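You operate a simulated robot arm through the tools that you are given. There is no shell and no other tool. Be economical: measure what you need, move in short steps, check, and stop when the job is done.

Carry out the task below with a simulated robot arm. There is one attempt and no reset: what you move stays moved.

## Task
Service plate C's arm 1: red nipple 3 shots, yellow 2, then stop screw 1 to 46.
Fine: the pump goes back in its holder.
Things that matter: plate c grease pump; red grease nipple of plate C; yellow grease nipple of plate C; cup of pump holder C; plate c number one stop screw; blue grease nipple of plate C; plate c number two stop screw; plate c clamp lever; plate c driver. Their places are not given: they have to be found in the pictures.

Only the result counts: the job must be done as asked and must still hold three seconds after the hand-in. Knocking over, shifting, dropping, spilling or breaking anything else fails it.

## Robot
A 6-joint arm with a two-finger parallel gripper, fixed in place. Base frame: the origin is at the foot of the arm, x ahead of it, y to its left, z up; the work surface is at about z = 0.664. Units: m, degrees, N and s.
With the tool pointing down near the work surface it reaches from about 0.2 to 0.62 m from the base axis. Its first joint turns from -66.0 to 66.0 degrees. Payload 2.7 kg.
The tool frame sits at the grasp point between the pads (the TCP): z along the fingers, y along the line on which they close. The tips reach 0.023 m beyond it. Largest opening 0.094 m; finger width 0.038, thickness 0.01; the body of the gripper, 0.054 by 0.096 m, starts 0.039 m behind the TCP.
Orientation is that of the tool frame in the base frame, as a unit quaternion [x, y, z, w]. With the fingers straight down and closing along the base's y, the tool's x points along the base's -x, its y along +y and its z along -z.

## Interface
- The arm moves only by the tool apply_moves. Its argument "motion" is a list of rows, each an object of numbers (a shift or turn left out is 0, a gripper value left out holds the last): "tx", "ty", "tz": the shift along the tool's x, y, z in m; "wx", "wy", "wz": the turn, a rotation vector about the tool's x, y, z in degrees; "fingers": the finger opening in m, from 0 to 0.094. In form: [{"tx": .., "ty": .., "tz": .., "wx": .., "wy": .., "wz": .., "fingers": ..}, ...]. A call has 1 to 8 rows; each row shifts and turns the commanded pose from where the row before left it, along the tool's axes as they then stand. Each row takes 0.2 s and may step no farther than 0.05 m and 8.6 degrees from the row before; otherwise, or with a gripper value out of range, the whole call is refused. Where a pose cannot be reached the arm comes as near as it can. A force on the tool above 40 N (or 10 N above the force at the start of the call, whichever is more), or a blocked arm, ends the call early, and 0.2 s more pass. The fingers move at their own pace (about 0.045 m/s each) and stop on an object; they squeeze with about 25 N. The grip force told is the motor's: it shows also when the fingers shut on nothing. Time passes only in rows, and 0.2 s behind the last, so rows that do not move let the fingers close. It gives the time, the measured TCP pose, the force on the tool (base axes), the opening and the grip force at its end, in the units of the frame above (readings bear some noise), and new pictures: "views" is both (left out), scene, wrist or none.
- Cameras (640 x 400 px; columns grow to the right, rows downward): "scene" is fixed at [0.0557, -0.4261, 1.397]; the picture's right is [0.89, -0.45, 0.00], its down [-0.29, -0.57, -0.77] and it looks along [0.35, 0.69, -0.63] (base axes); focal length 336 px, centre (320, 200). "wrist" rides on the gripper at [0.086, 0.016, -0.074] in the tool frame; the picture's right is [-0.18, 0.98, 0.00], its down [-0.58, -0.11, -0.81] and it looks along [-0.79, -0.15, 0.59] (tool axes); focal length 243 px, centre (320, 200).
- locate(camera, pixels): for up to 12 pixels [column, row] of the newest picture of that camera ("zoom" is the newest enlarged one), the place [x, y, z] in the base frame of the surface seen there, good to about 0.003 m. The clock stands still meanwhile.
- enlarge(camera, box): a new picture of the part [left, top, right, bottom] of that camera's present view, enlarged. The clock stands still meanwhile.
- hand_in(): hands the job in; it is judged then, once.

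Work in short steps. Measure before you move; look again where a grasp or a placing could have gone wrong, and mend it. You have 80 turns and 170 pictures in all, those below and enlarged ones among them. Open the gripper and draw the arm clear of the work before you hand the job in, unless the task says otherwise; then end with one line.

The tools are called after "Emit:" by a JSON object that holds its "fn" and its "kwargs". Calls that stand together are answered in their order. apply_moves: Moves the arm, as the interface text tells. Its arguments: {"type":"object","properties":{"motion":{"type":"array"},"views":{"type":"string","enum":["both","scene","wrist","none"]}},"required":["motion"]} The other tools are called the same way: locate (camera, pixels) gives the place of the surface under pixels of a picture; enlarge (camera, box) takes an enlarged picture of a part of a camera's view; hand_in () hands the job in.

At the start:

```text
clock: 0.0
ee_pos: [0.4715, -0.005, 1.1268]
tool_rot: [0.0, 1.0, -0.001, 0.001]
ft_force: [0.1, 0.2, -0.4]
grip_width: 0.0941
grasp_force: 0.0
```

scene: 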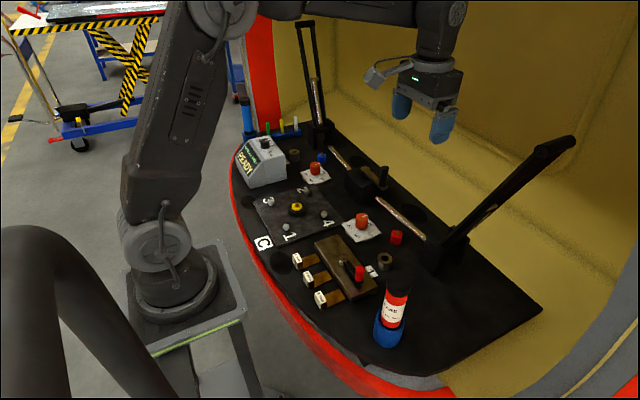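
wrist: 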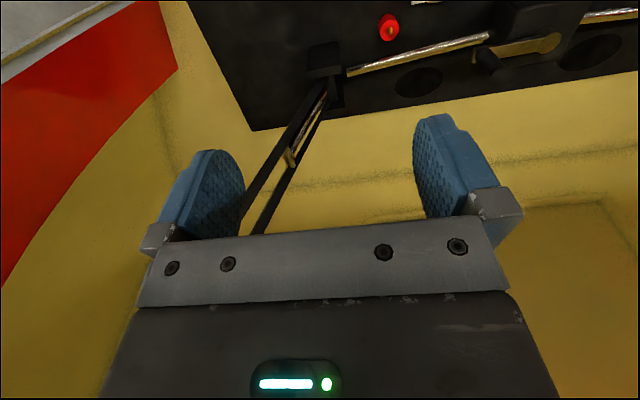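

The scene shows a table with plate C marker near (263,243), pump-like object at (390,315). I enlarge the work area for details.

Emit:
{"fn": "enlarge", "kwargs": {"camera": "scene", "box": [230, 120, 350, 195]}}

Emit:
{"fn": "enlarge", "kwargs": {"camera": "scene", "box": [240, 180, 360, 255]}}

Emit:
{"fn": "enlarge", "kwargs": {"camera": "scene", "box": [280, 225, 440, 350]}}

Emit:
{"fn": "enlarge", "kwargs": {"camera": "scene", "box": [320, 140, 440, 260]}}

```text
5.33 times, centred on (290, 158) of scene
```

zoom: 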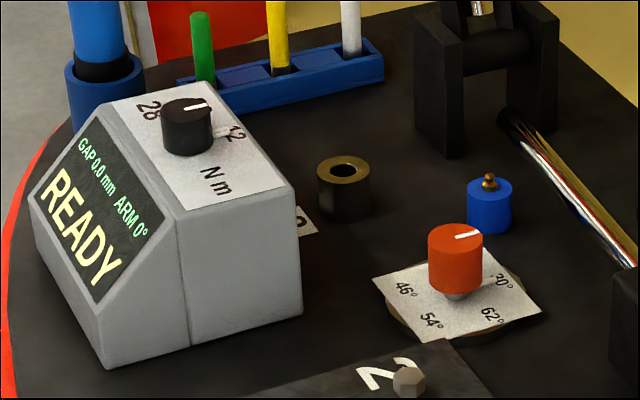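

```text
5.33 times, centred on (300, 218) of scene
```

zoom: 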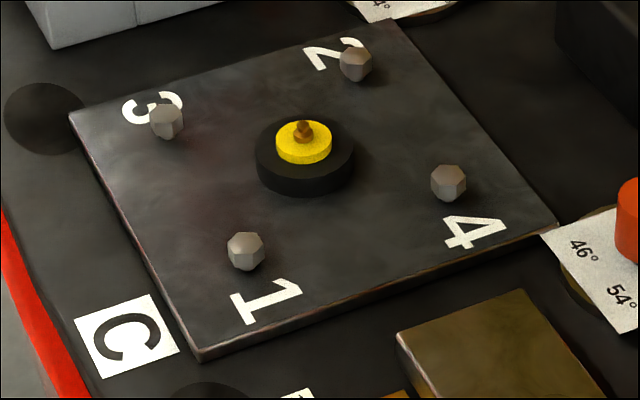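

```text
3.20 times, centred on (360, 288) of scene
```

zoom: 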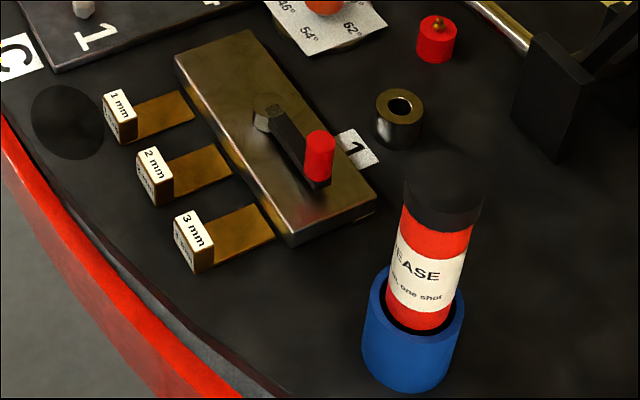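

```text
3.33 times, centred on (380, 200) of scene
```

zoom: 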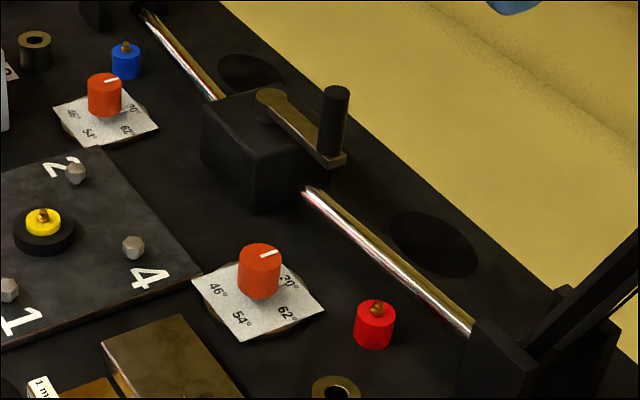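

I zoom in on labels: the pump, the stop screw 1 dial, and the object at (246,118).

Emit:
{"fn": "enlarge", "kwargs": {"camera": "scene", "box": [365, 270, 425, 350]}}

Emit:
{"fn": "enlarge", "kwargs": {"camera": "scene", "box": [335, 200, 415, 250]}}

Emit:
{"fn": "enlarge", "kwargs": {"camera": "scene", "box": [225, 80, 315, 190]}}

Emit:
{"fn": "locate", "kwargs": {"camera": "scene", "pixels": [[396, 278], [394, 320], [390, 330], [362, 219], [362, 240], [397, 233], [297, 207], [385, 260], [359, 270], [322, 157], [246, 105], [430, 300]]}}

```text
5.00 times, centred on (395, 310) of scene
```

zoom: 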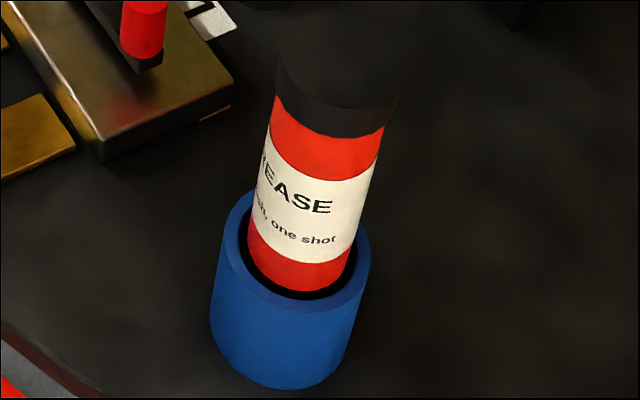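

```text
8.00 times, centred on (375, 225) of scene
```

zoom: 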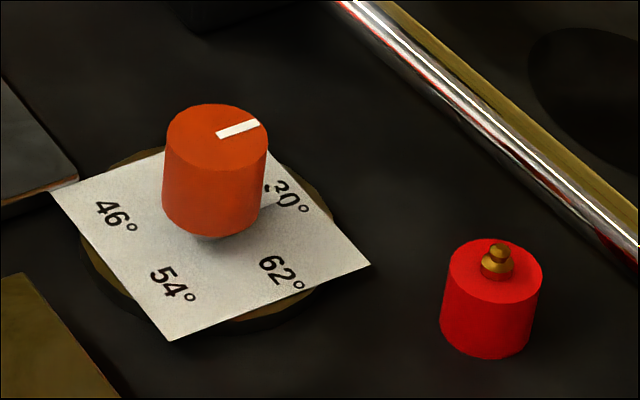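

```text
3.64 times, centred on (270, 135) of scene
```

zoom: 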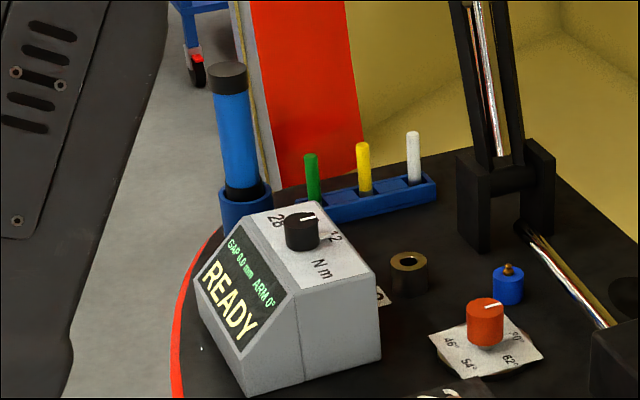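

```text
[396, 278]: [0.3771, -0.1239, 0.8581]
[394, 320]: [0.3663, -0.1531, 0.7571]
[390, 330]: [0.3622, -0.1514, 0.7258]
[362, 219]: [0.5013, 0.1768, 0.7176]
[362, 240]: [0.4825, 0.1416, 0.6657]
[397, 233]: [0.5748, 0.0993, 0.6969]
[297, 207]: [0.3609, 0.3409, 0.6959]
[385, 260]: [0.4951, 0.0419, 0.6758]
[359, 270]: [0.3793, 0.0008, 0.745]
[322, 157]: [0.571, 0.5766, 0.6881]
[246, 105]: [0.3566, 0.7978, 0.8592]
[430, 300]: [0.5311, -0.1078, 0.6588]
```

Pump at about (0.37,-0.14), with label "push, one shot". I measure the pump edges/top, the cup rim and the nearby arm structure.

Emit:
{"fn": "locate", "kwargs": {"camera": "scene", "pixels": [[388, 290], [398, 292], [406, 294], [395, 284], [400, 281], [395, 350], [376, 315], [403, 324], [440, 255], [450, 240], [572, 140], [467, 275]]}}

Emit:
{"fn": "locate", "kwargs": {"camera": "scene", "pixels": [[398, 262], [398, 270], [404, 268], [412, 278], [366, 184], [384, 175], [425, 238], [397, 230], [297, 203], [305, 208], [266, 240], [358, 262]]}}

Emit:
{"fn": "enlarge", "kwargs": {"camera": "scene", "box": [375, 250, 425, 300]}}

```text
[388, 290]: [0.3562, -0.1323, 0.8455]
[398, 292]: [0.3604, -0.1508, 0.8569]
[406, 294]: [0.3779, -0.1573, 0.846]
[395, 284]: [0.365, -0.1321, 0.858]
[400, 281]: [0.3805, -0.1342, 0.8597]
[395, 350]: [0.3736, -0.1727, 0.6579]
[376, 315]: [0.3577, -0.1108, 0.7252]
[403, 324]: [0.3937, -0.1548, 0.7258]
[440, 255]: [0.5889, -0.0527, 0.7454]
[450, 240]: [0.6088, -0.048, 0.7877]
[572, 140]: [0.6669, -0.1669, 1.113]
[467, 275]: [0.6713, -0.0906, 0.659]
```

```text
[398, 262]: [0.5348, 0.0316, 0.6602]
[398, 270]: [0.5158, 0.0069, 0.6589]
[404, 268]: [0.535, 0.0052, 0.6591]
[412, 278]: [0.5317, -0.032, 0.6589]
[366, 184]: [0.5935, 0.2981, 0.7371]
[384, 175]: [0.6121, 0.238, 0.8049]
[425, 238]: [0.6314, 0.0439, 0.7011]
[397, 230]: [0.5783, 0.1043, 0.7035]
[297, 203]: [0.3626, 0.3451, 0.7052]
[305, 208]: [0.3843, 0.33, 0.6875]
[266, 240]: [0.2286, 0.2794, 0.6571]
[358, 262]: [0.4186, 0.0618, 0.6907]
```

```text
8.00 times, centred on (400, 275) of scene
```

zoom: 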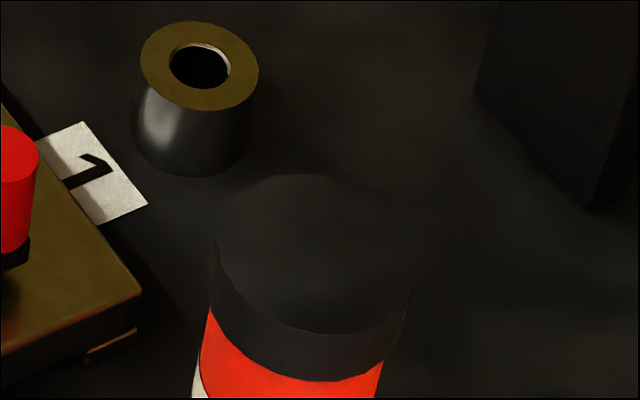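

Pump top is at z≈0.858, centre ≈(0.374,-0.140), radius ≈0.02. I move the open gripper above it to look from the wrist.

Emit:
{"fn": "apply_moves", "kwargs": {"motion": [{"tx": 0.0195, "ty": -0.027, "tz": 0.03}, {"tx": 0.0195, "ty": -0.027, "tz": 0.03}, {"tx": 0.0195, "ty": -0.027, "tz": 0.03}, {"tx": 0.0195, "ty": -0.027, "tz": 0.03}, {"tx": 0.0195, "ty": -0.027, "tz": 0.03}, {}]}}

```text
clock: 1.4
ee_pos: [0.3727, -0.1382, 0.9776]
tool_rot: [0.0, 1.0, 0.0, 0.0]
ft_force: [-0.6, 0.2, -0.2]
grip_width: 0.094
grasp_force: 0.1
```

scene: 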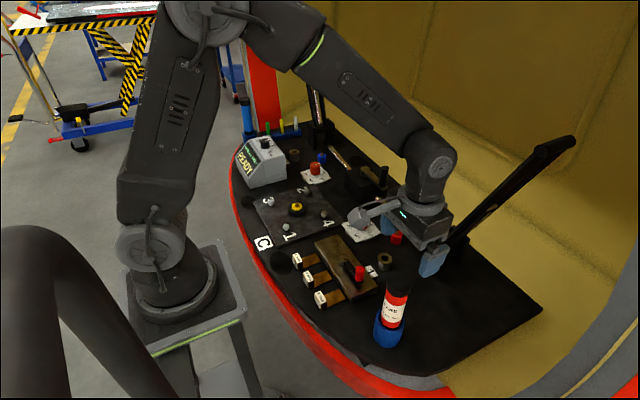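
wrist: 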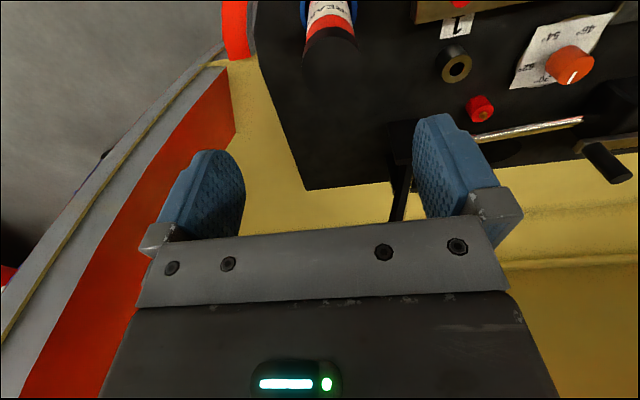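

The pump top shows at wrist (333,65). I measure its rim.

Emit:
{"fn": "locate", "kwargs": {"camera": "wrist", "pixels": [[304, 65], [310, 75], [333, 65], [333, 80], [359, 65], [333, 95], [333, 45], [480, 110], [484, 115], [310, 20], [350, 15]]}}

Emit:
{"fn": "enlarge", "kwargs": {"camera": "wrist", "box": [280, 0, 390, 110]}}

Emit:
{"fn": "enlarge", "kwargs": {"camera": "wrist", "box": [490, 0, 640, 120]}}

```text
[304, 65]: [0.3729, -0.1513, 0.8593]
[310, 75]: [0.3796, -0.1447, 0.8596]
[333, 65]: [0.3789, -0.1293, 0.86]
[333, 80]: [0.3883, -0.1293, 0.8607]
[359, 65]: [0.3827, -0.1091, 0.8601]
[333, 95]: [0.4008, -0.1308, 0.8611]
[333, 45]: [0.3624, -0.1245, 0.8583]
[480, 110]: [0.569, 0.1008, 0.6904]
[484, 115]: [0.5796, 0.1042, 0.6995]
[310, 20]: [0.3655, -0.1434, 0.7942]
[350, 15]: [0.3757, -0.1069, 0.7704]
```

```text
3.64 times, centred on (335, 55) of wrist
```

zoom: 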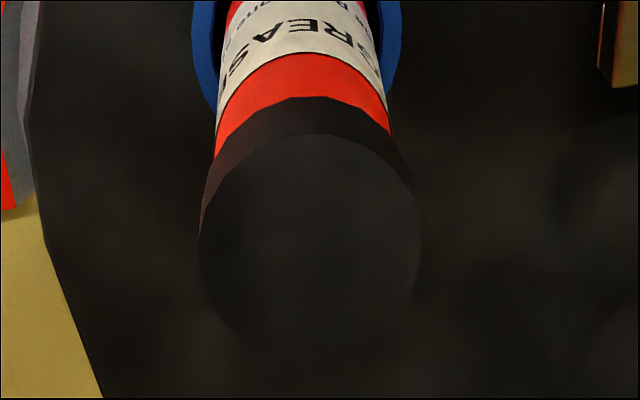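

```text
3.33 times, centred on (565, 60) of wrist
```

zoom: 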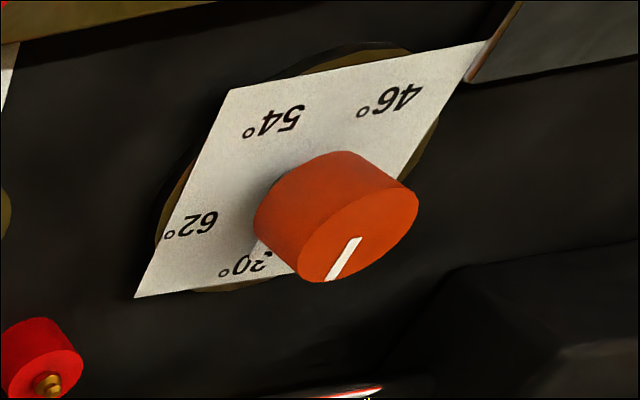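

The pump axis is at about (0.379,-0.1305), diameter about 0.046. I centre on it and descend to z≈0.83 without closing.

Emit:
{"fn": "apply_moves", "kwargs": {"motion": [{"tx": -0.006, "ty": 0.0077, "tz": 0.02}, {"tz": 0.04}, {"tz": 0.04}, {"tz": 0.03}, {"tz": 0.016}, {}]}}

```text
clock: 2.8
ee_pos: [0.3808, -0.1315, 0.8313]
tool_rot: [0.0, 1.0, 0.0, 0.0]
ft_force: [0.0, -1.2, 0.2]
grip_width: 0.0941
grasp_force: 0.0
```

scene: 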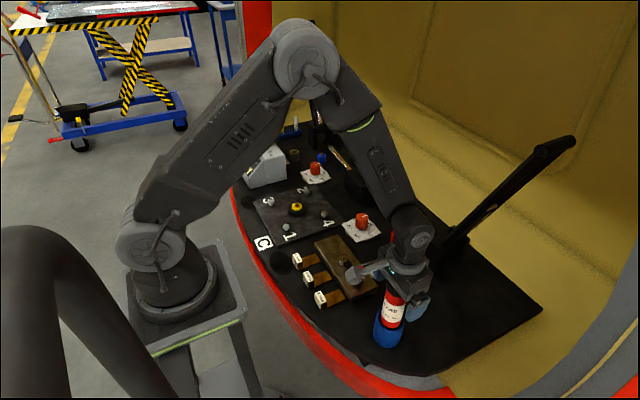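
wrist: 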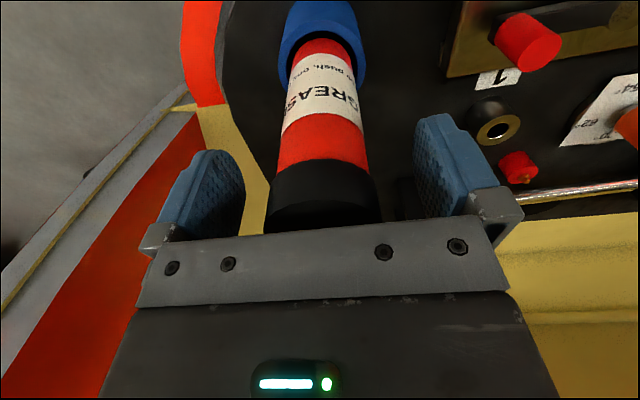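

The pump sits between the pads (265–380 px between 243 and 415). I close and wait.

Emit:
{"fn": "apply_moves", "kwargs": {"motion": [{"fingers": 0.03}, {}, {}, {}, {}, {}], "views": "wrist"}}

```text
clock: 4.2
ee_pos: [0.3796, -0.132, 0.8315]
tool_rot: [0.001, 1.0, 0.0, 0.0]
ft_force: [0.5, 1.2, 0.2]
grip_width: 0.044
grasp_force: 25.0
```

wrist: 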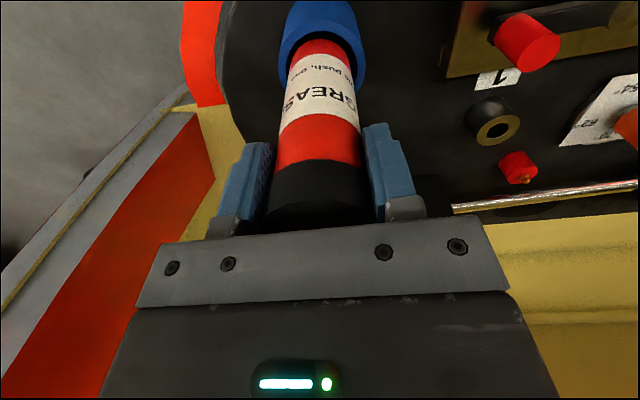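

Gripped at 0.044 m with 25 N. I lift straight up 0.13 m and inspect the nozzle.

Emit:
{"fn": "apply_moves", "kwargs": {"motion": [{"tz": -0.02}, {"tz": -0.03}, {"tz": -0.03}, {"tz": -0.03}, {"tz": -0.02}, {}]}}

```text
clock: 5.6
ee_pos: [0.3798, -0.1313, 0.9606]
tool_rot: [0.0, 1.0, 0.0, 0.0]
ft_force: [0.7, -0.1, -4.0]
grip_width: 0.0437
grasp_force: 24.9
```

scene: 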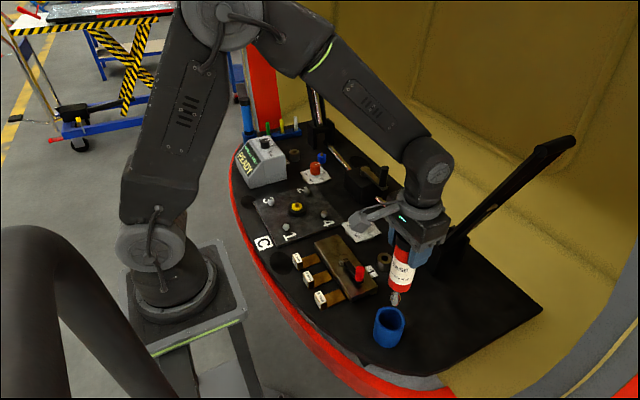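
wrist: 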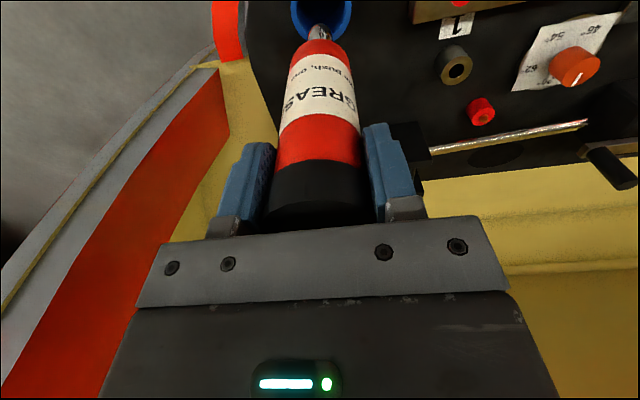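

The nozzle shows at scene (395,298). I enlarge and measure its tip.

Emit:
{"fn": "enlarge", "kwargs": {"camera": "scene", "box": [370, 240, 430, 350]}}

Emit:
{"fn": "locate", "kwargs": {"camera": "scene", "pixels": [[395, 304], [395, 301], [395, 296], [396, 290], [380, 314], [388, 308], [400, 326], [404, 316], [376, 318], [397, 231], [397, 240]]}}

Emit:
{"fn": "enlarge", "kwargs": {"camera": "wrist", "box": [440, 70, 520, 140]}}

Emit:
{"fn": "locate", "kwargs": {"camera": "zoom", "pixels": [[328, 335], [322, 325], [240, 300], [430, 330], [310, 250], [330, 400]]}}

```text
3.64 times, centred on (400, 295) of scene
```

zoom: 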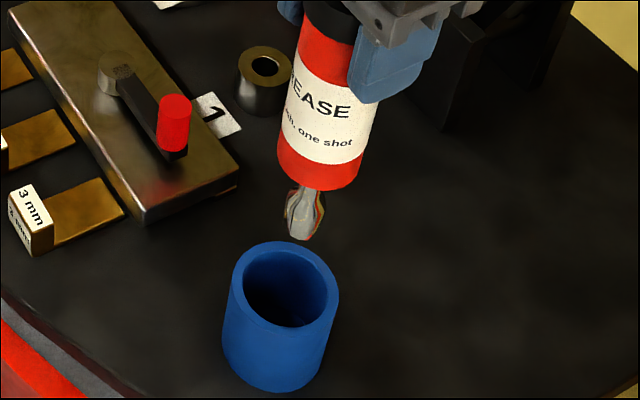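

```text
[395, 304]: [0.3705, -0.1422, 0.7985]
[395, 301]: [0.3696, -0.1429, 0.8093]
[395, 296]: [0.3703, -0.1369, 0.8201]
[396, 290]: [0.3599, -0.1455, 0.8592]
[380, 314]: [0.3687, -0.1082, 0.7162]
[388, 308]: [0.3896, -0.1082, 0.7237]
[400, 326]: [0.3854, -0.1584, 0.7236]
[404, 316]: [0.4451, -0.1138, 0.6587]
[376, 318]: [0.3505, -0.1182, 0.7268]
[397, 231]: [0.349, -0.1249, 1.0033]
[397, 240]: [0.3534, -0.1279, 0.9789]
```

```text
5.71 times, centred on (480, 105) of wrist
```

zoom: 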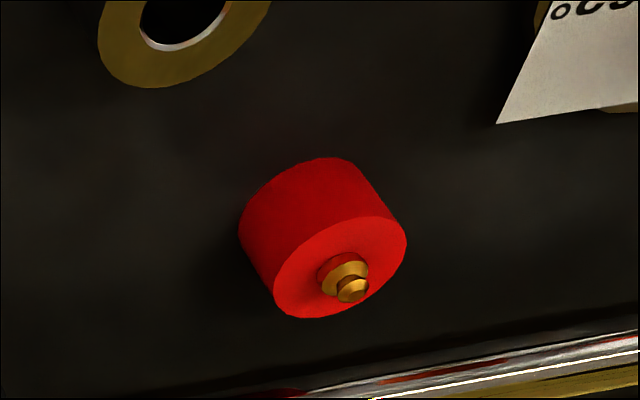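

```text
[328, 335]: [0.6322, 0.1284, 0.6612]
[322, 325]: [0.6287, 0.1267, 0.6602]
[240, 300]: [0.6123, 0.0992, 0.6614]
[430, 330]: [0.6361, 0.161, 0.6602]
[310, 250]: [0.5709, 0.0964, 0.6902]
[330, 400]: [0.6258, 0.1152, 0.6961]
```

I refine the nozzle tip and the red nipple tip positions with tighter zooms.

Emit:
{"fn": "locate", "kwargs": {"camera": "zoom", "pixels": [[353, 289], [345, 278], [356, 293], [275, 300], [405, 245], [330, 225], [340, 300]]}}

Emit:
{"fn": "enlarge", "kwargs": {"camera": "scene", "box": [380, 280, 412, 310]}}

```text
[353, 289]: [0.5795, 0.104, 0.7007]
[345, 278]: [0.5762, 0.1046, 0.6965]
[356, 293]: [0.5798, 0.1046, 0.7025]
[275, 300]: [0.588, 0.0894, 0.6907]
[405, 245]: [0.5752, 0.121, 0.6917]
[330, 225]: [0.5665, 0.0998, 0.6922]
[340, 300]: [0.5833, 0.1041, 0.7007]
```

```text
13.33 times, centred on (396, 295) of scene
```

zoom: 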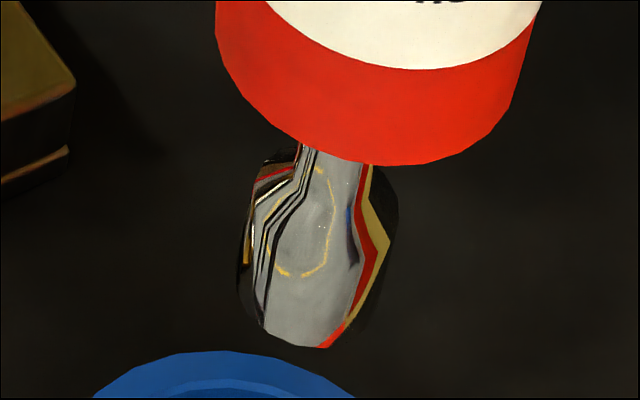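

I cross-check the nozzle with the wrist camera.

Emit:
{"fn": "enlarge", "kwargs": {"camera": "wrist", "box": [285, 0, 365, 60]}}

Emit:
{"fn": "locate", "kwargs": {"camera": "wrist", "pixels": [[320, 27], [320, 32], [320, 36], [313, 32], [326, 32], [321, 60], [300, 60], [342, 60], [320, 120], [285, 130], [355, 130]]}}

Emit:
{"fn": "locate", "kwargs": {"camera": "zoom", "pixels": [[320, 200], [290, 200], [310, 170]]}}

```text
6.67 times, centred on (325, 30) of wrist
```

zoom: 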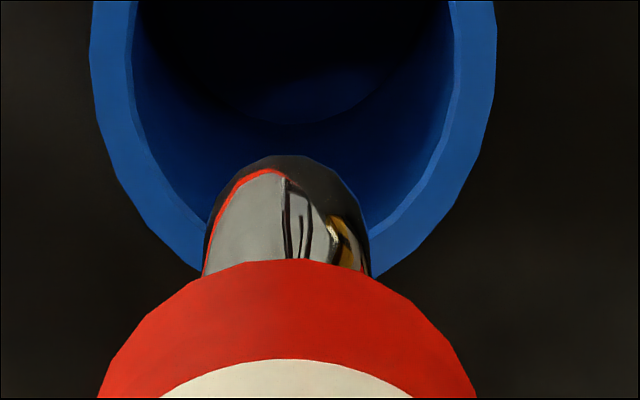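

```text
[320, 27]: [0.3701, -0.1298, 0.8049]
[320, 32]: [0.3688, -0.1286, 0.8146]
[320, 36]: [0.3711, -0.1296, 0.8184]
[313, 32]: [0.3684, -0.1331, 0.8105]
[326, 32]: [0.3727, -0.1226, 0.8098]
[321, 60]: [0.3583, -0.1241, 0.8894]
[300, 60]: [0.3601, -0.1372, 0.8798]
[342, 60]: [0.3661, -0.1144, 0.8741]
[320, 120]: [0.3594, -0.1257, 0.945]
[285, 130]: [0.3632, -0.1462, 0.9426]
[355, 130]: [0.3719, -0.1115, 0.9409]
```

```text
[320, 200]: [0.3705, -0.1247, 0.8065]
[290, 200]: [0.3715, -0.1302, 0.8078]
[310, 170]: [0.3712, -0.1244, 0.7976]
```

Nozzle axis coincides with the TCP (tip ≈0.163 below it). The red nipple tip is at ≈(0.5795,0.1045,0.7035). I move y first, then x, staying high.

Emit:
{"fn": "apply_moves", "kwargs": {"motion": [{"tz": -0.03}, {"ty": 0.0472}, {"ty": 0.0472}, {"ty": 0.0472}, {"ty": 0.0471}, {"ty": 0.0471}, {}], "views": "none"}}

Emit:
{"fn": "apply_moves", "kwargs": {"motion": [{"tx": -0.04}, {"tx": -0.04}, {"tx": -0.04}, {"tx": -0.04}, {"tx": -0.0397}, {"tz": 0.03}, {}]}}

```text
clock: 7.2
ee_pos: [0.3793, 0.1053, 0.9924]
tool_rot: [0.0, 1.0, 0.0, 0.0]
ft_force: [0.2, -0.6, -3.1]
grip_width: 0.0436
grasp_force: 25.2
```

```text
clock: 8.8
ee_pos: [0.5793, 0.1038, 0.9622]
tool_rot: [0.0, 1.0, -0.001, 0.0]
ft_force: [-0.3, 0.0, -3.1]
grip_width: 0.0436
grasp_force: 25.2
```

scene: 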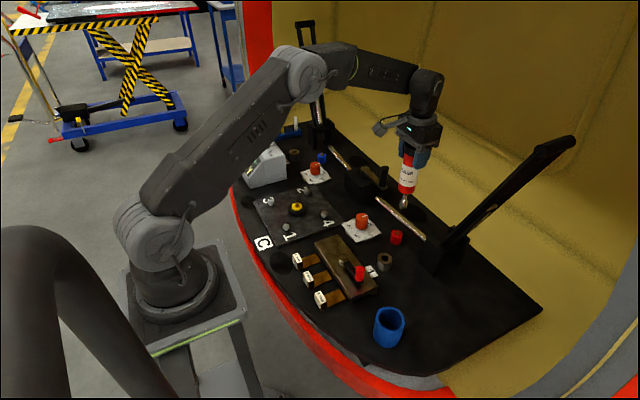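
wrist: 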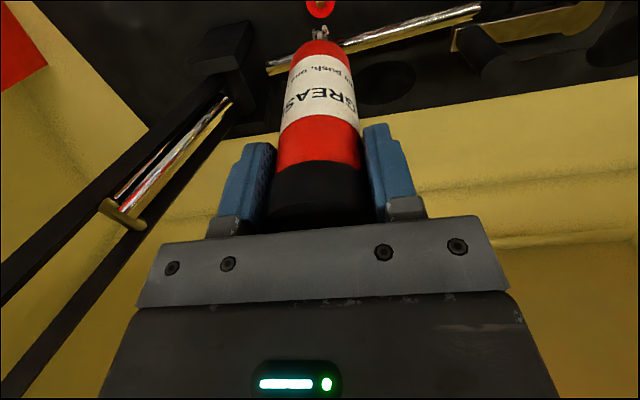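

The nozzle is above the nipple. I descend to about 2 cm above it and check alignment.

Emit:
{"fn": "apply_moves", "kwargs": {"motion": [{"tz": 0.03}, {"tz": 0.03}, {"tz": 0.015}, {}]}}

Emit:
{"fn": "enlarge", "kwargs": {"camera": "scene", "box": [370, 195, 430, 255]}}

Emit:
{"fn": "enlarge", "kwargs": {"camera": "wrist", "box": [290, 0, 350, 50]}}

```text
clock: 9.8
ee_pos: [0.5795, 0.104, 0.8865]
tool_rot: [0.0, 1.0, 0.0, 0.001]
ft_force: [-0.4, -0.1, -3.1]
grip_width: 0.0436
grasp_force: 25.0
```

scene: 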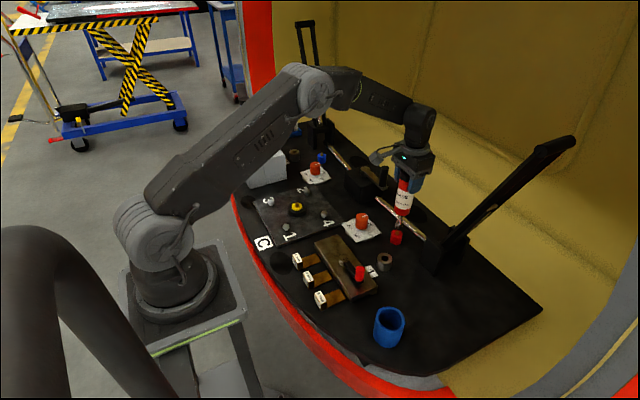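
wrist: 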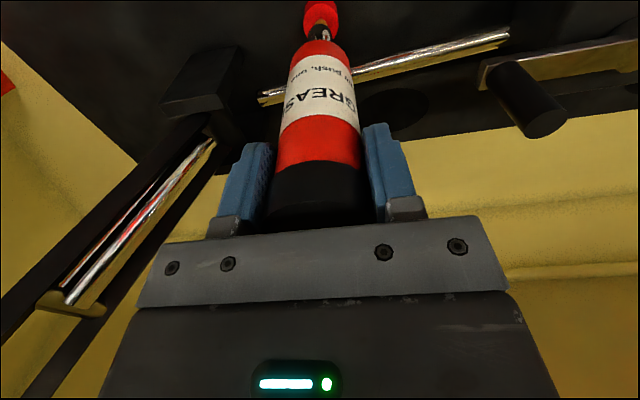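

```text
6.67 times, centred on (400, 225) of scene
```

zoom: 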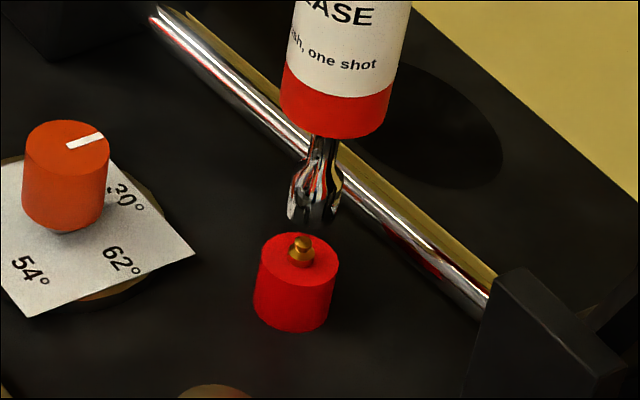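

```text
8.00 times, centred on (320, 25) of wrist
```

zoom: 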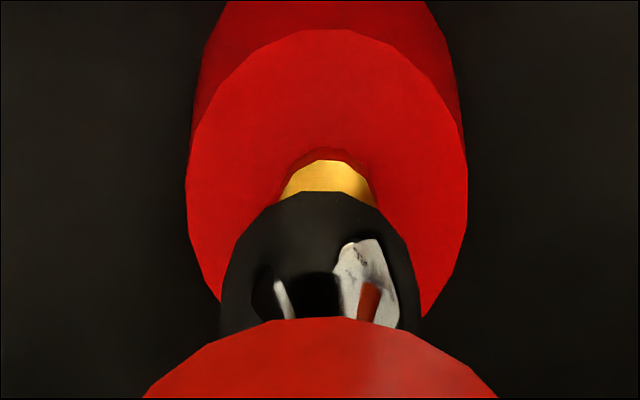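

Alignment is close; scene suggests the nozzle is ~2 mm to the right of the nipple. I measure both.

Emit:
{"fn": "enlarge", "kwargs": {"camera": "scene", "box": [380, 205, 420, 245]}}

Emit:
{"fn": "locate", "kwargs": {"camera": "scene", "pixels": [[398, 225], [396, 225], [400, 225], [402, 225], [397, 231], [398, 233], [396, 235], [392, 234], [402, 234]]}}

```text
10.00 times, centred on (400, 225) of scene
```

zoom: 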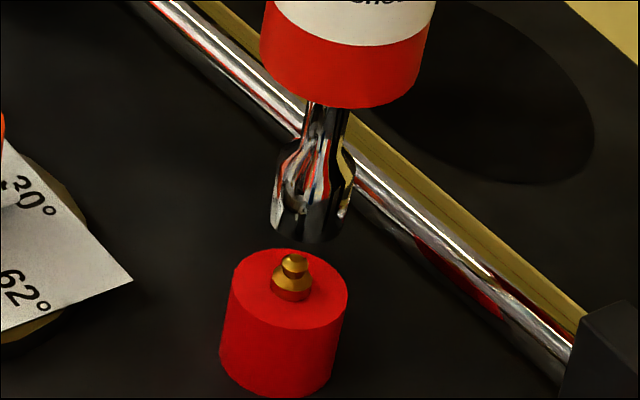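

```text
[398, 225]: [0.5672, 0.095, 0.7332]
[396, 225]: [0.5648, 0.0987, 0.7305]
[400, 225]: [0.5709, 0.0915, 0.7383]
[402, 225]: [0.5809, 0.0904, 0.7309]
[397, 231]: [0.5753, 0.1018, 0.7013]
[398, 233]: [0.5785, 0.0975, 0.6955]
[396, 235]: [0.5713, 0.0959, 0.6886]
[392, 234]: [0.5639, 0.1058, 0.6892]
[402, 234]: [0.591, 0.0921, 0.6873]
```

I shift −2.2 mm in x, +1.4 mm in y, and lower to just about contact, watching force.

Emit:
{"fn": "apply_moves", "kwargs": {"motion": [{"tx": 0.0022, "ty": 0.0014}, {"tz": 0.008}, {"tz": 0.006}, {}]}}

Emit:
{"fn": "enlarge", "kwargs": {"camera": "scene", "box": [380, 205, 420, 245]}}

Emit:
{"fn": "enlarge", "kwargs": {"camera": "wrist", "box": [290, 0, 350, 50]}}

```text
clock: 10.8
ee_pos: [0.5767, 0.1058, 0.8725]
tool_rot: [0.0, 1.0, 0.0, -0.002]
ft_force: [-0.2, 0.4, -4.1]
grip_width: 0.044
grasp_force: 24.3
```

scene: 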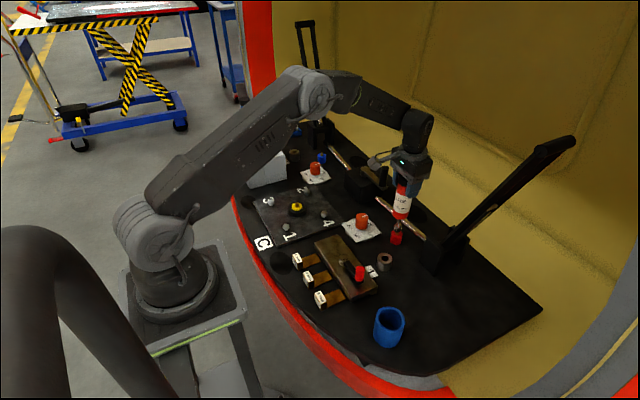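
wrist: 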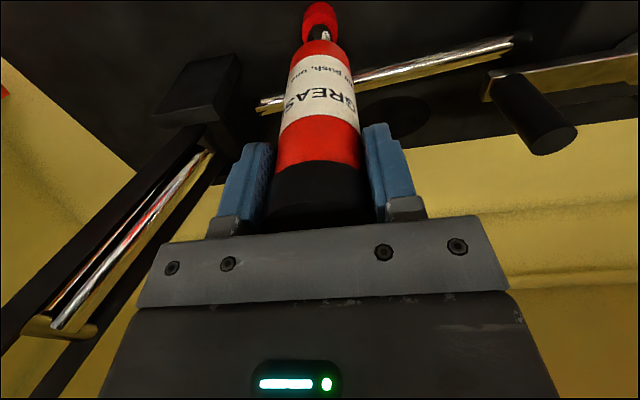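

```text
10.00 times, centred on (400, 225) of scene
```

zoom: 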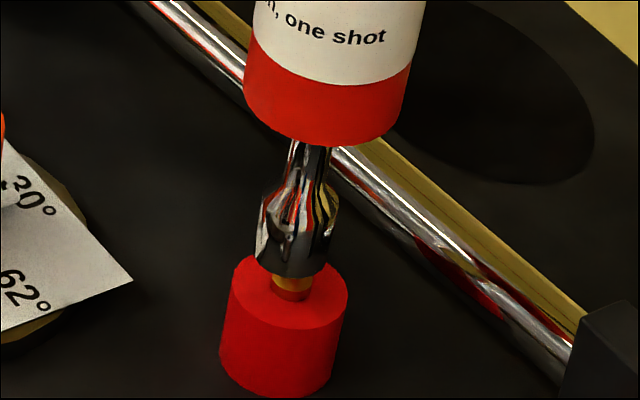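

```text
8.00 times, centred on (320, 25) of wrist
```

zoom: 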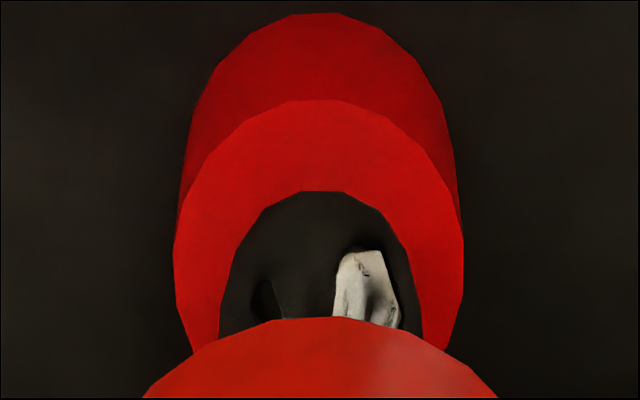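

Nozzle and nipple look coaxial. I lower in small steps, watching the force.

Emit:
{"fn": "apply_moves", "kwargs": {"motion": [{"tz": 0.003}, {"tz": 0.002}, {"tz": 0.002}, {}]}}

Emit:
{"fn": "enlarge", "kwargs": {"camera": "scene", "box": [380, 205, 420, 245]}}

```text
clock: 11.8
ee_pos: [0.5775, 0.1057, 0.8659]
tool_rot: [0.0, 1.0, 0.0, 0.001]
ft_force: [1.4, 0.2, -2.6]
grip_width: 0.0439
grasp_force: 25.0
```

scene: 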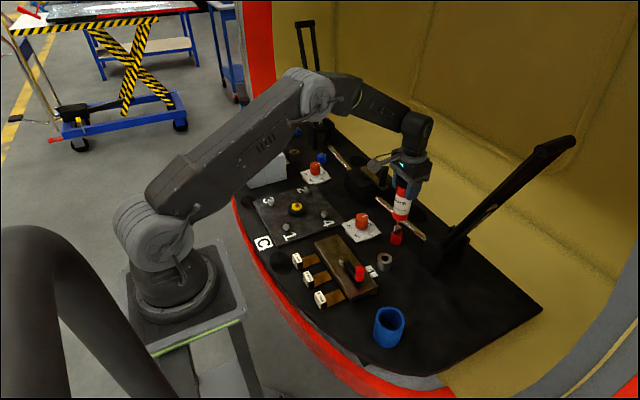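
wrist: 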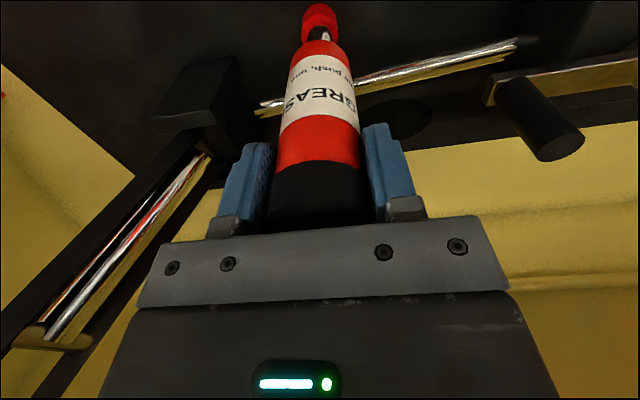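

```text
10.00 times, centred on (400, 225) of scene
```

zoom: 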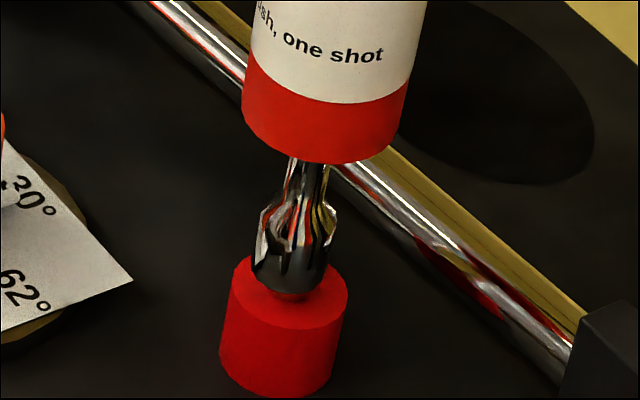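

The nozzle is sliding over the nipple with almost no force. I press on gently.

Emit:
{"fn": "apply_moves", "kwargs": {"motion": [{"tz": 0.0015}, {"tz": 0.0015}, {}], "views": "none"}}

```text
clock: 12.6
ee_pos: [0.579, 0.1054, 0.863]
tool_rot: [0.0, 1.0, 0.001, 0.001]
ft_force: [4.0, -1.7, -0.3]
grip_width: 0.0438
grasp_force: 25.3
```

A +x lateral force of 4 N shows the nipple is slightly further +x. I shift 1.2 mm +x and press 1.5 mm more.

Emit:
{"fn": "apply_moves", "kwargs": {"motion": [{"tx": -0.0012, "ty": -0.0005}, {"tz": 0.0015}, {}]}}

Emit:
{"fn": "enlarge", "kwargs": {"camera": "scene", "box": [380, 205, 420, 245]}}

```text
clock: 13.4
ee_pos: [0.5783, 0.1054, 0.862]
tool_rot: [0.0, 1.0, 0.0, 0.0]
ft_force: [-0.9, -0.9, 5.9]
grip_width: 0.0438
grasp_force: 25.1
```

scene: 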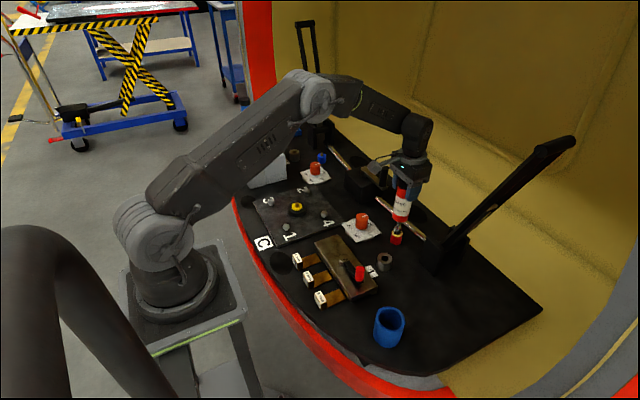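
wrist: 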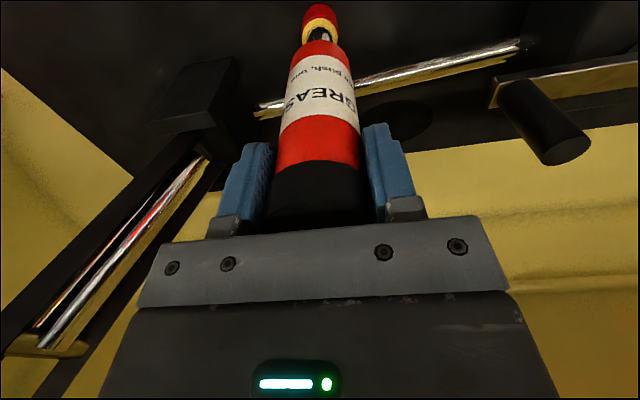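

```text
10.00 times, centred on (400, 225) of scene
```

zoom: 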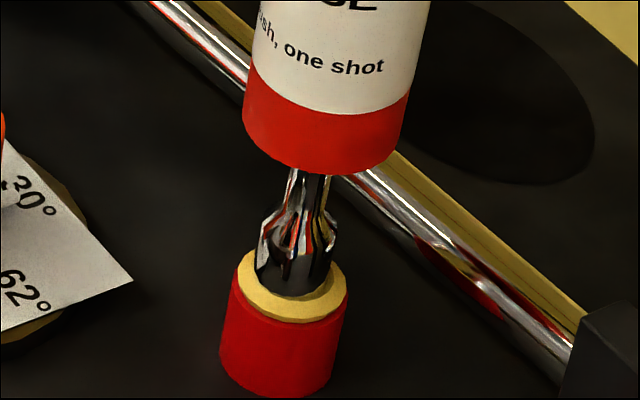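

The nipple face has turned pale (grease ring): one shot given. I lift 12 mm to release and look.

Emit:
{"fn": "apply_moves", "kwargs": {"motion": [{"tz": -0.004}, {"tz": -0.008}, {}]}}

Emit:
{"fn": "enlarge", "kwargs": {"camera": "scene", "box": [380, 205, 420, 245]}}

Emit:
{"fn": "enlarge", "kwargs": {"camera": "scene", "box": [235, 130, 295, 190]}}

```text
clock: 14.2
ee_pos: [0.5789, 0.1058, 0.8733]
tool_rot: [0.0, 1.0, 0.0, 0.0]
ft_force: [0.2, 0.7, -3.4]
grip_width: 0.0438
grasp_force: 25.0
```

scene: 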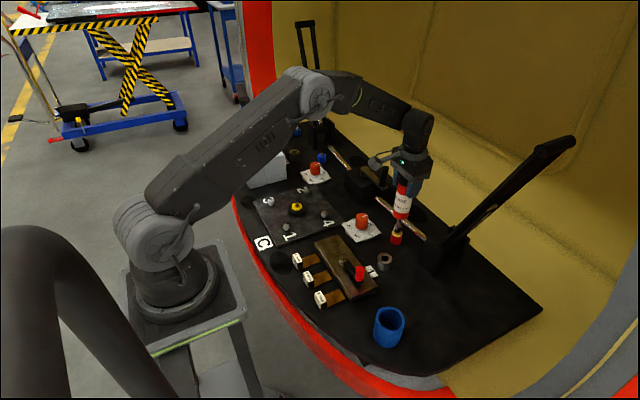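
wrist: 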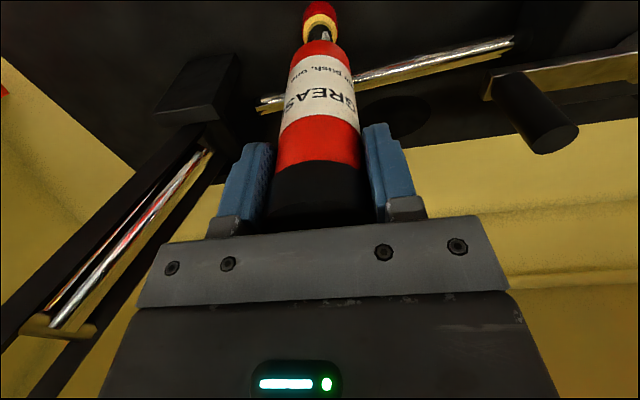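

```text
10.00 times, centred on (400, 225) of scene
```

zoom: 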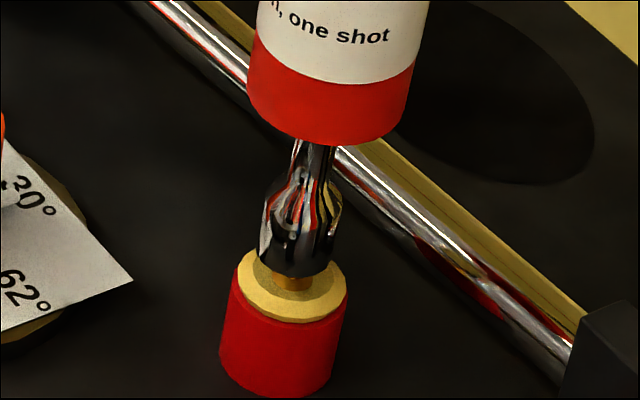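

```text
6.67 times, centred on (265, 160) of scene
```

zoom: 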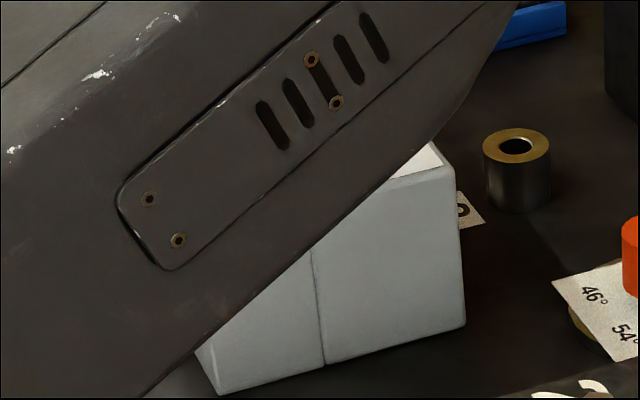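

One ring layer is present. I do the second push with the same 12 mm stroke and look while pressed.

Emit:
{"fn": "apply_moves", "kwargs": {"motion": [{"tz": 0.006}, {"tz": 0.003}, {"tz": 0.0015}, {"tz": 0.0015}, {}], "views": "none"}}

Emit:
{"fn": "enlarge", "kwargs": {"camera": "scene", "box": [380, 205, 420, 245]}}

```text
clock: 15.4
ee_pos: [0.5788, 0.1057, 0.8615]
tool_rot: [0.0, 1.0, 0.0, 0.002]
ft_force: [-4.0, -0.7, 5.5]
grip_width: 0.0437
grasp_force: 25.2
```

```text
10.00 times, centred on (400, 225) of scene
```

zoom: 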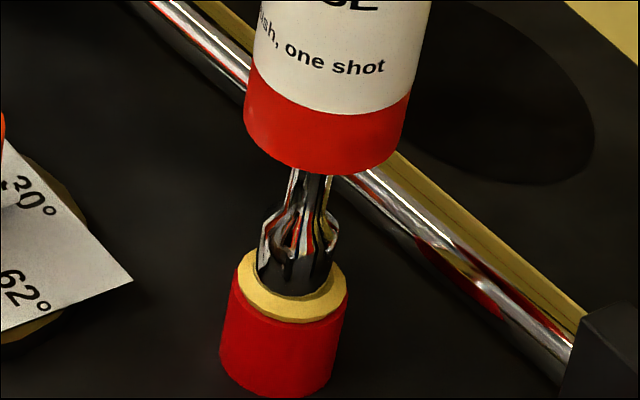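

Ring looks unchanged so far while pressed. I lift the same 12 mm to compare it with the earlier picture.

Emit:
{"fn": "apply_moves", "kwargs": {"motion": [{"tz": -0.004}, {"tz": -0.008}, {}], "views": "none"}}

Emit:
{"fn": "enlarge", "kwargs": {"camera": "scene", "box": [380, 205, 420, 245]}}

Emit:
{"fn": "enlarge", "kwargs": {"camera": "wrist", "box": [290, 0, 350, 50]}}

```text
clock: 16.2
ee_pos: [0.5787, 0.1052, 0.8721]
tool_rot: [0.0, 1.0, -0.001, 0.0]
ft_force: [0.3, 0.1, -3.9]
grip_width: 0.0438
grasp_force: 25.0
```

```text
10.00 times, centred on (400, 225) of scene
```

zoom: 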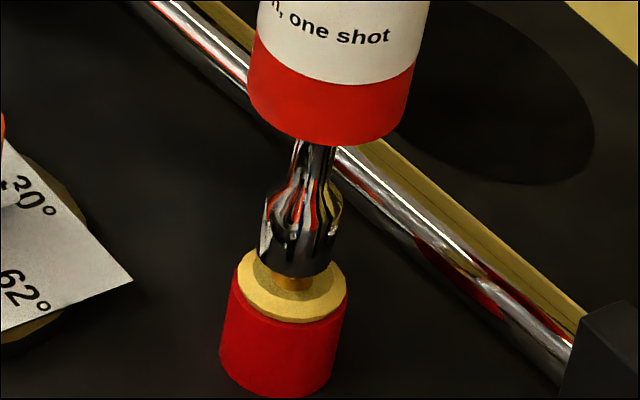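

```text
8.00 times, centred on (320, 25) of wrist
```

zoom: 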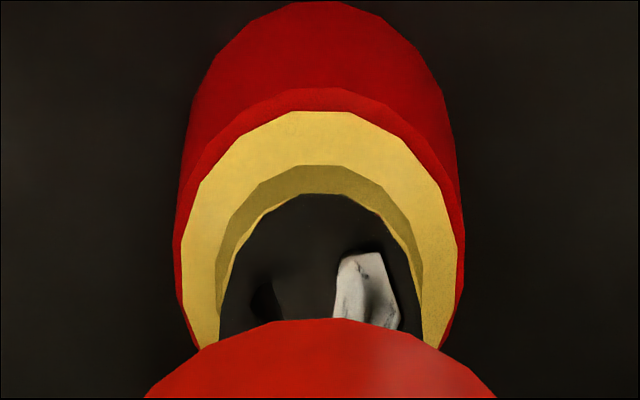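

The ring may not encode the count. I raise to bring the controller display into view to see whether it shows shots.

Emit:
{"fn": "apply_moves", "kwargs": {"motion": [{"tz": -0.05}, {"tz": -0.05}, {"tz": -0.03}, {}], "views": "scene"}}

Emit:
{"fn": "enlarge", "kwargs": {"camera": "scene", "box": [225, 125, 305, 195]}}

Emit:
{"fn": "enlarge", "kwargs": {"camera": "scene", "box": [380, 205, 420, 245]}}

```text
clock: 17.2
ee_pos: [0.579, 0.1042, 1.004]
tool_rot: [0.0, 1.0, 0.0, -0.001]
ft_force: [-0.2, 0.8, -3.1]
grip_width: 0.0438
grasp_force: 25.3
```

scene: 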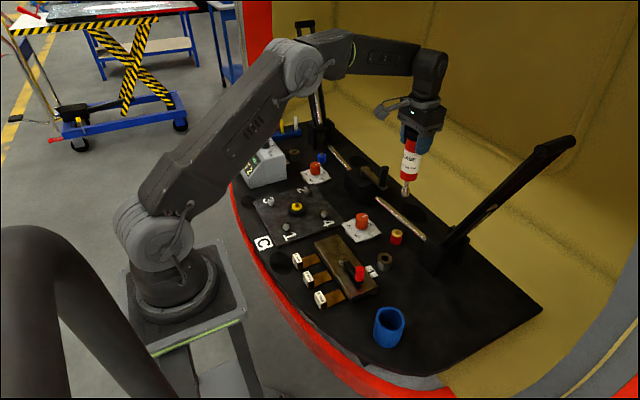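

```text
5.71 times, centred on (265, 160) of scene
```

zoom: 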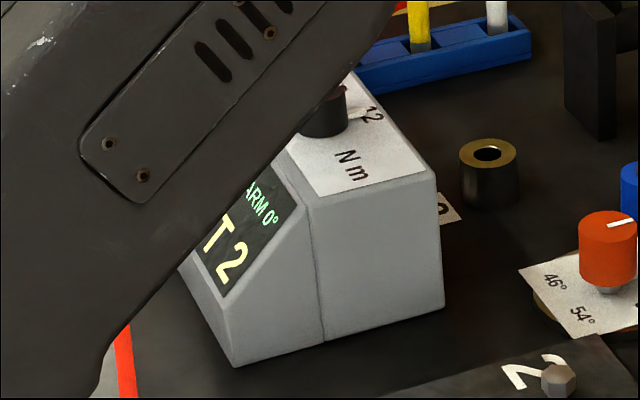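

```text
10.00 times, centred on (400, 225) of scene
```

zoom: 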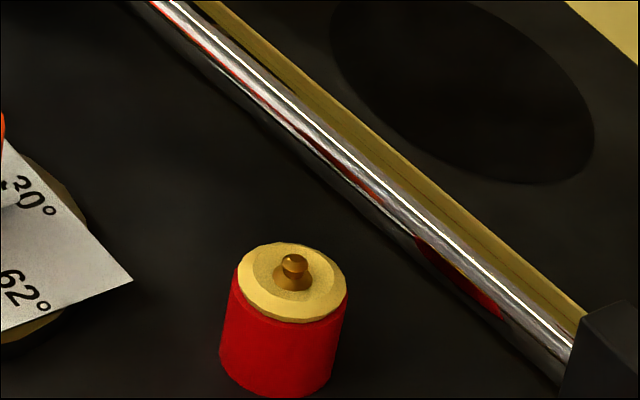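

The display shows "…T 2" (SHOT 2): two counted. I go back down for the third push with the same stroke.

Emit:
{"fn": "apply_moves", "kwargs": {"motion": [{"tz": 0.045}, {"tz": 0.045}, {"tz": 0.04}, {}], "views": "none"}}

Emit:
{"fn": "apply_moves", "kwargs": {"motion": [{"tz": 0.006}, {"tz": 0.003}, {"tz": 0.0015}, {"tz": 0.0015}, {}], "views": "none"}}

Emit:
{"fn": "apply_moves", "kwargs": {"motion": [{"tz": -0.004}, {"tz": -0.008}, {"tz": -0.05}, {"tz": -0.05}, {"tz": -0.05}, {}], "views": "none"}}

Emit:
{"fn": "enlarge", "kwargs": {"camera": "scene", "box": [225, 125, 305, 195]}}

```text
clock: 18.2
ee_pos: [0.5795, 0.105, 0.8721]
tool_rot: [0.0, 1.0, -0.001, 0.001]
ft_force: [0.4, -0.2, -3.1]
grip_width: 0.0435
grasp_force: 25.5
```

```text
clock: 19.4
ee_pos: [0.5796, 0.1046, 0.8621]
tool_rot: [0.0, 1.0, -0.001, 0.0]
ft_force: [-1.5, -1.0, 2.0]
grip_width: 0.0439
grasp_force: 24.8
```

```text
clock: 20.8
ee_pos: [0.5778, 0.1048, 1.0234]
tool_rot: [0.0, 1.0, 0.0, 0.0]
ft_force: [-0.2, -0.5, -3.1]
grip_width: 0.0441
grasp_force: 25.0
```

```text
5.71 times, centred on (265, 160) of scene
```

zoom: 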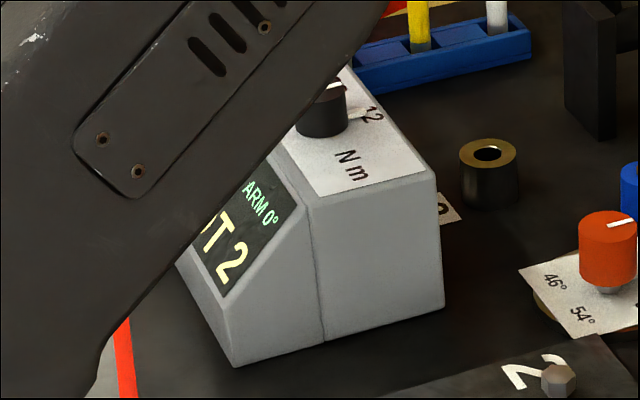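

Still 2: the third push (≈5 N) was too light. I repeat, pressing about 1 mm deeper.

Emit:
{"fn": "apply_moves", "kwargs": {"motion": [{"tz": 0.045}, {"tz": 0.045}, {"tz": 0.045}, {"tz": 0.015}, {}], "views": "none"}}

Emit:
{"fn": "apply_moves", "kwargs": {"motion": [{"tz": 0.006}, {"tz": 0.003}, {"tz": 0.0015}, {"tz": 0.0022}, {}], "views": "none"}}

```text
clock: 22.0
ee_pos: [0.5786, 0.1055, 0.8717]
tool_rot: [0.0, 1.0, -0.001, 0.001]
ft_force: [-0.2, 0.5, -3.3]
grip_width: 0.0439
grasp_force: 24.8
```

```text
clock: 23.2
ee_pos: [0.5795, 0.1056, 0.8616]
tool_rot: [-0.001, 1.0, 0.0, 0.001]
ft_force: [-3.5, -0.3, 10.1]
grip_width: 0.0438
grasp_force: 25.1
```

That push reached ~13 N. I lift and read the display.

Emit:
{"fn": "apply_moves", "kwargs": {"motion": [{"tz": -0.0047}, {"tz": -0.008}, {"tz": -0.05}, {"tz": -0.05}, {"tz": -0.05}, {}], "views": "none"}}

Emit:
{"fn": "enlarge", "kwargs": {"camera": "scene", "box": [225, 125, 305, 195]}}

```text
clock: 24.6
ee_pos: [0.5784, 0.1045, 1.0225]
tool_rot: [0.0, 1.0, 0.0, 0.0]
ft_force: [0.2, 0.3, -2.8]
grip_width: 0.0435
grasp_force: 25.2
```

```text
5.71 times, centred on (265, 160) of scene
```

zoom: 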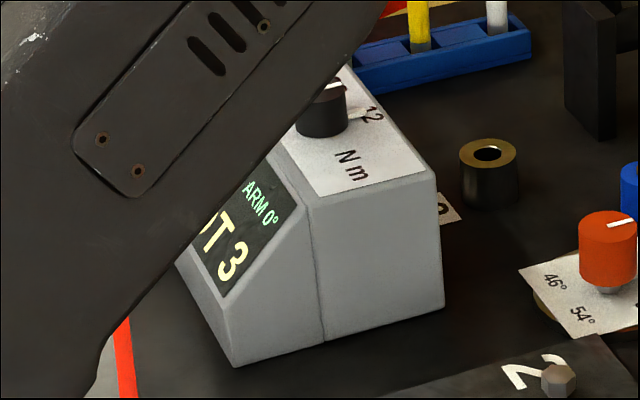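

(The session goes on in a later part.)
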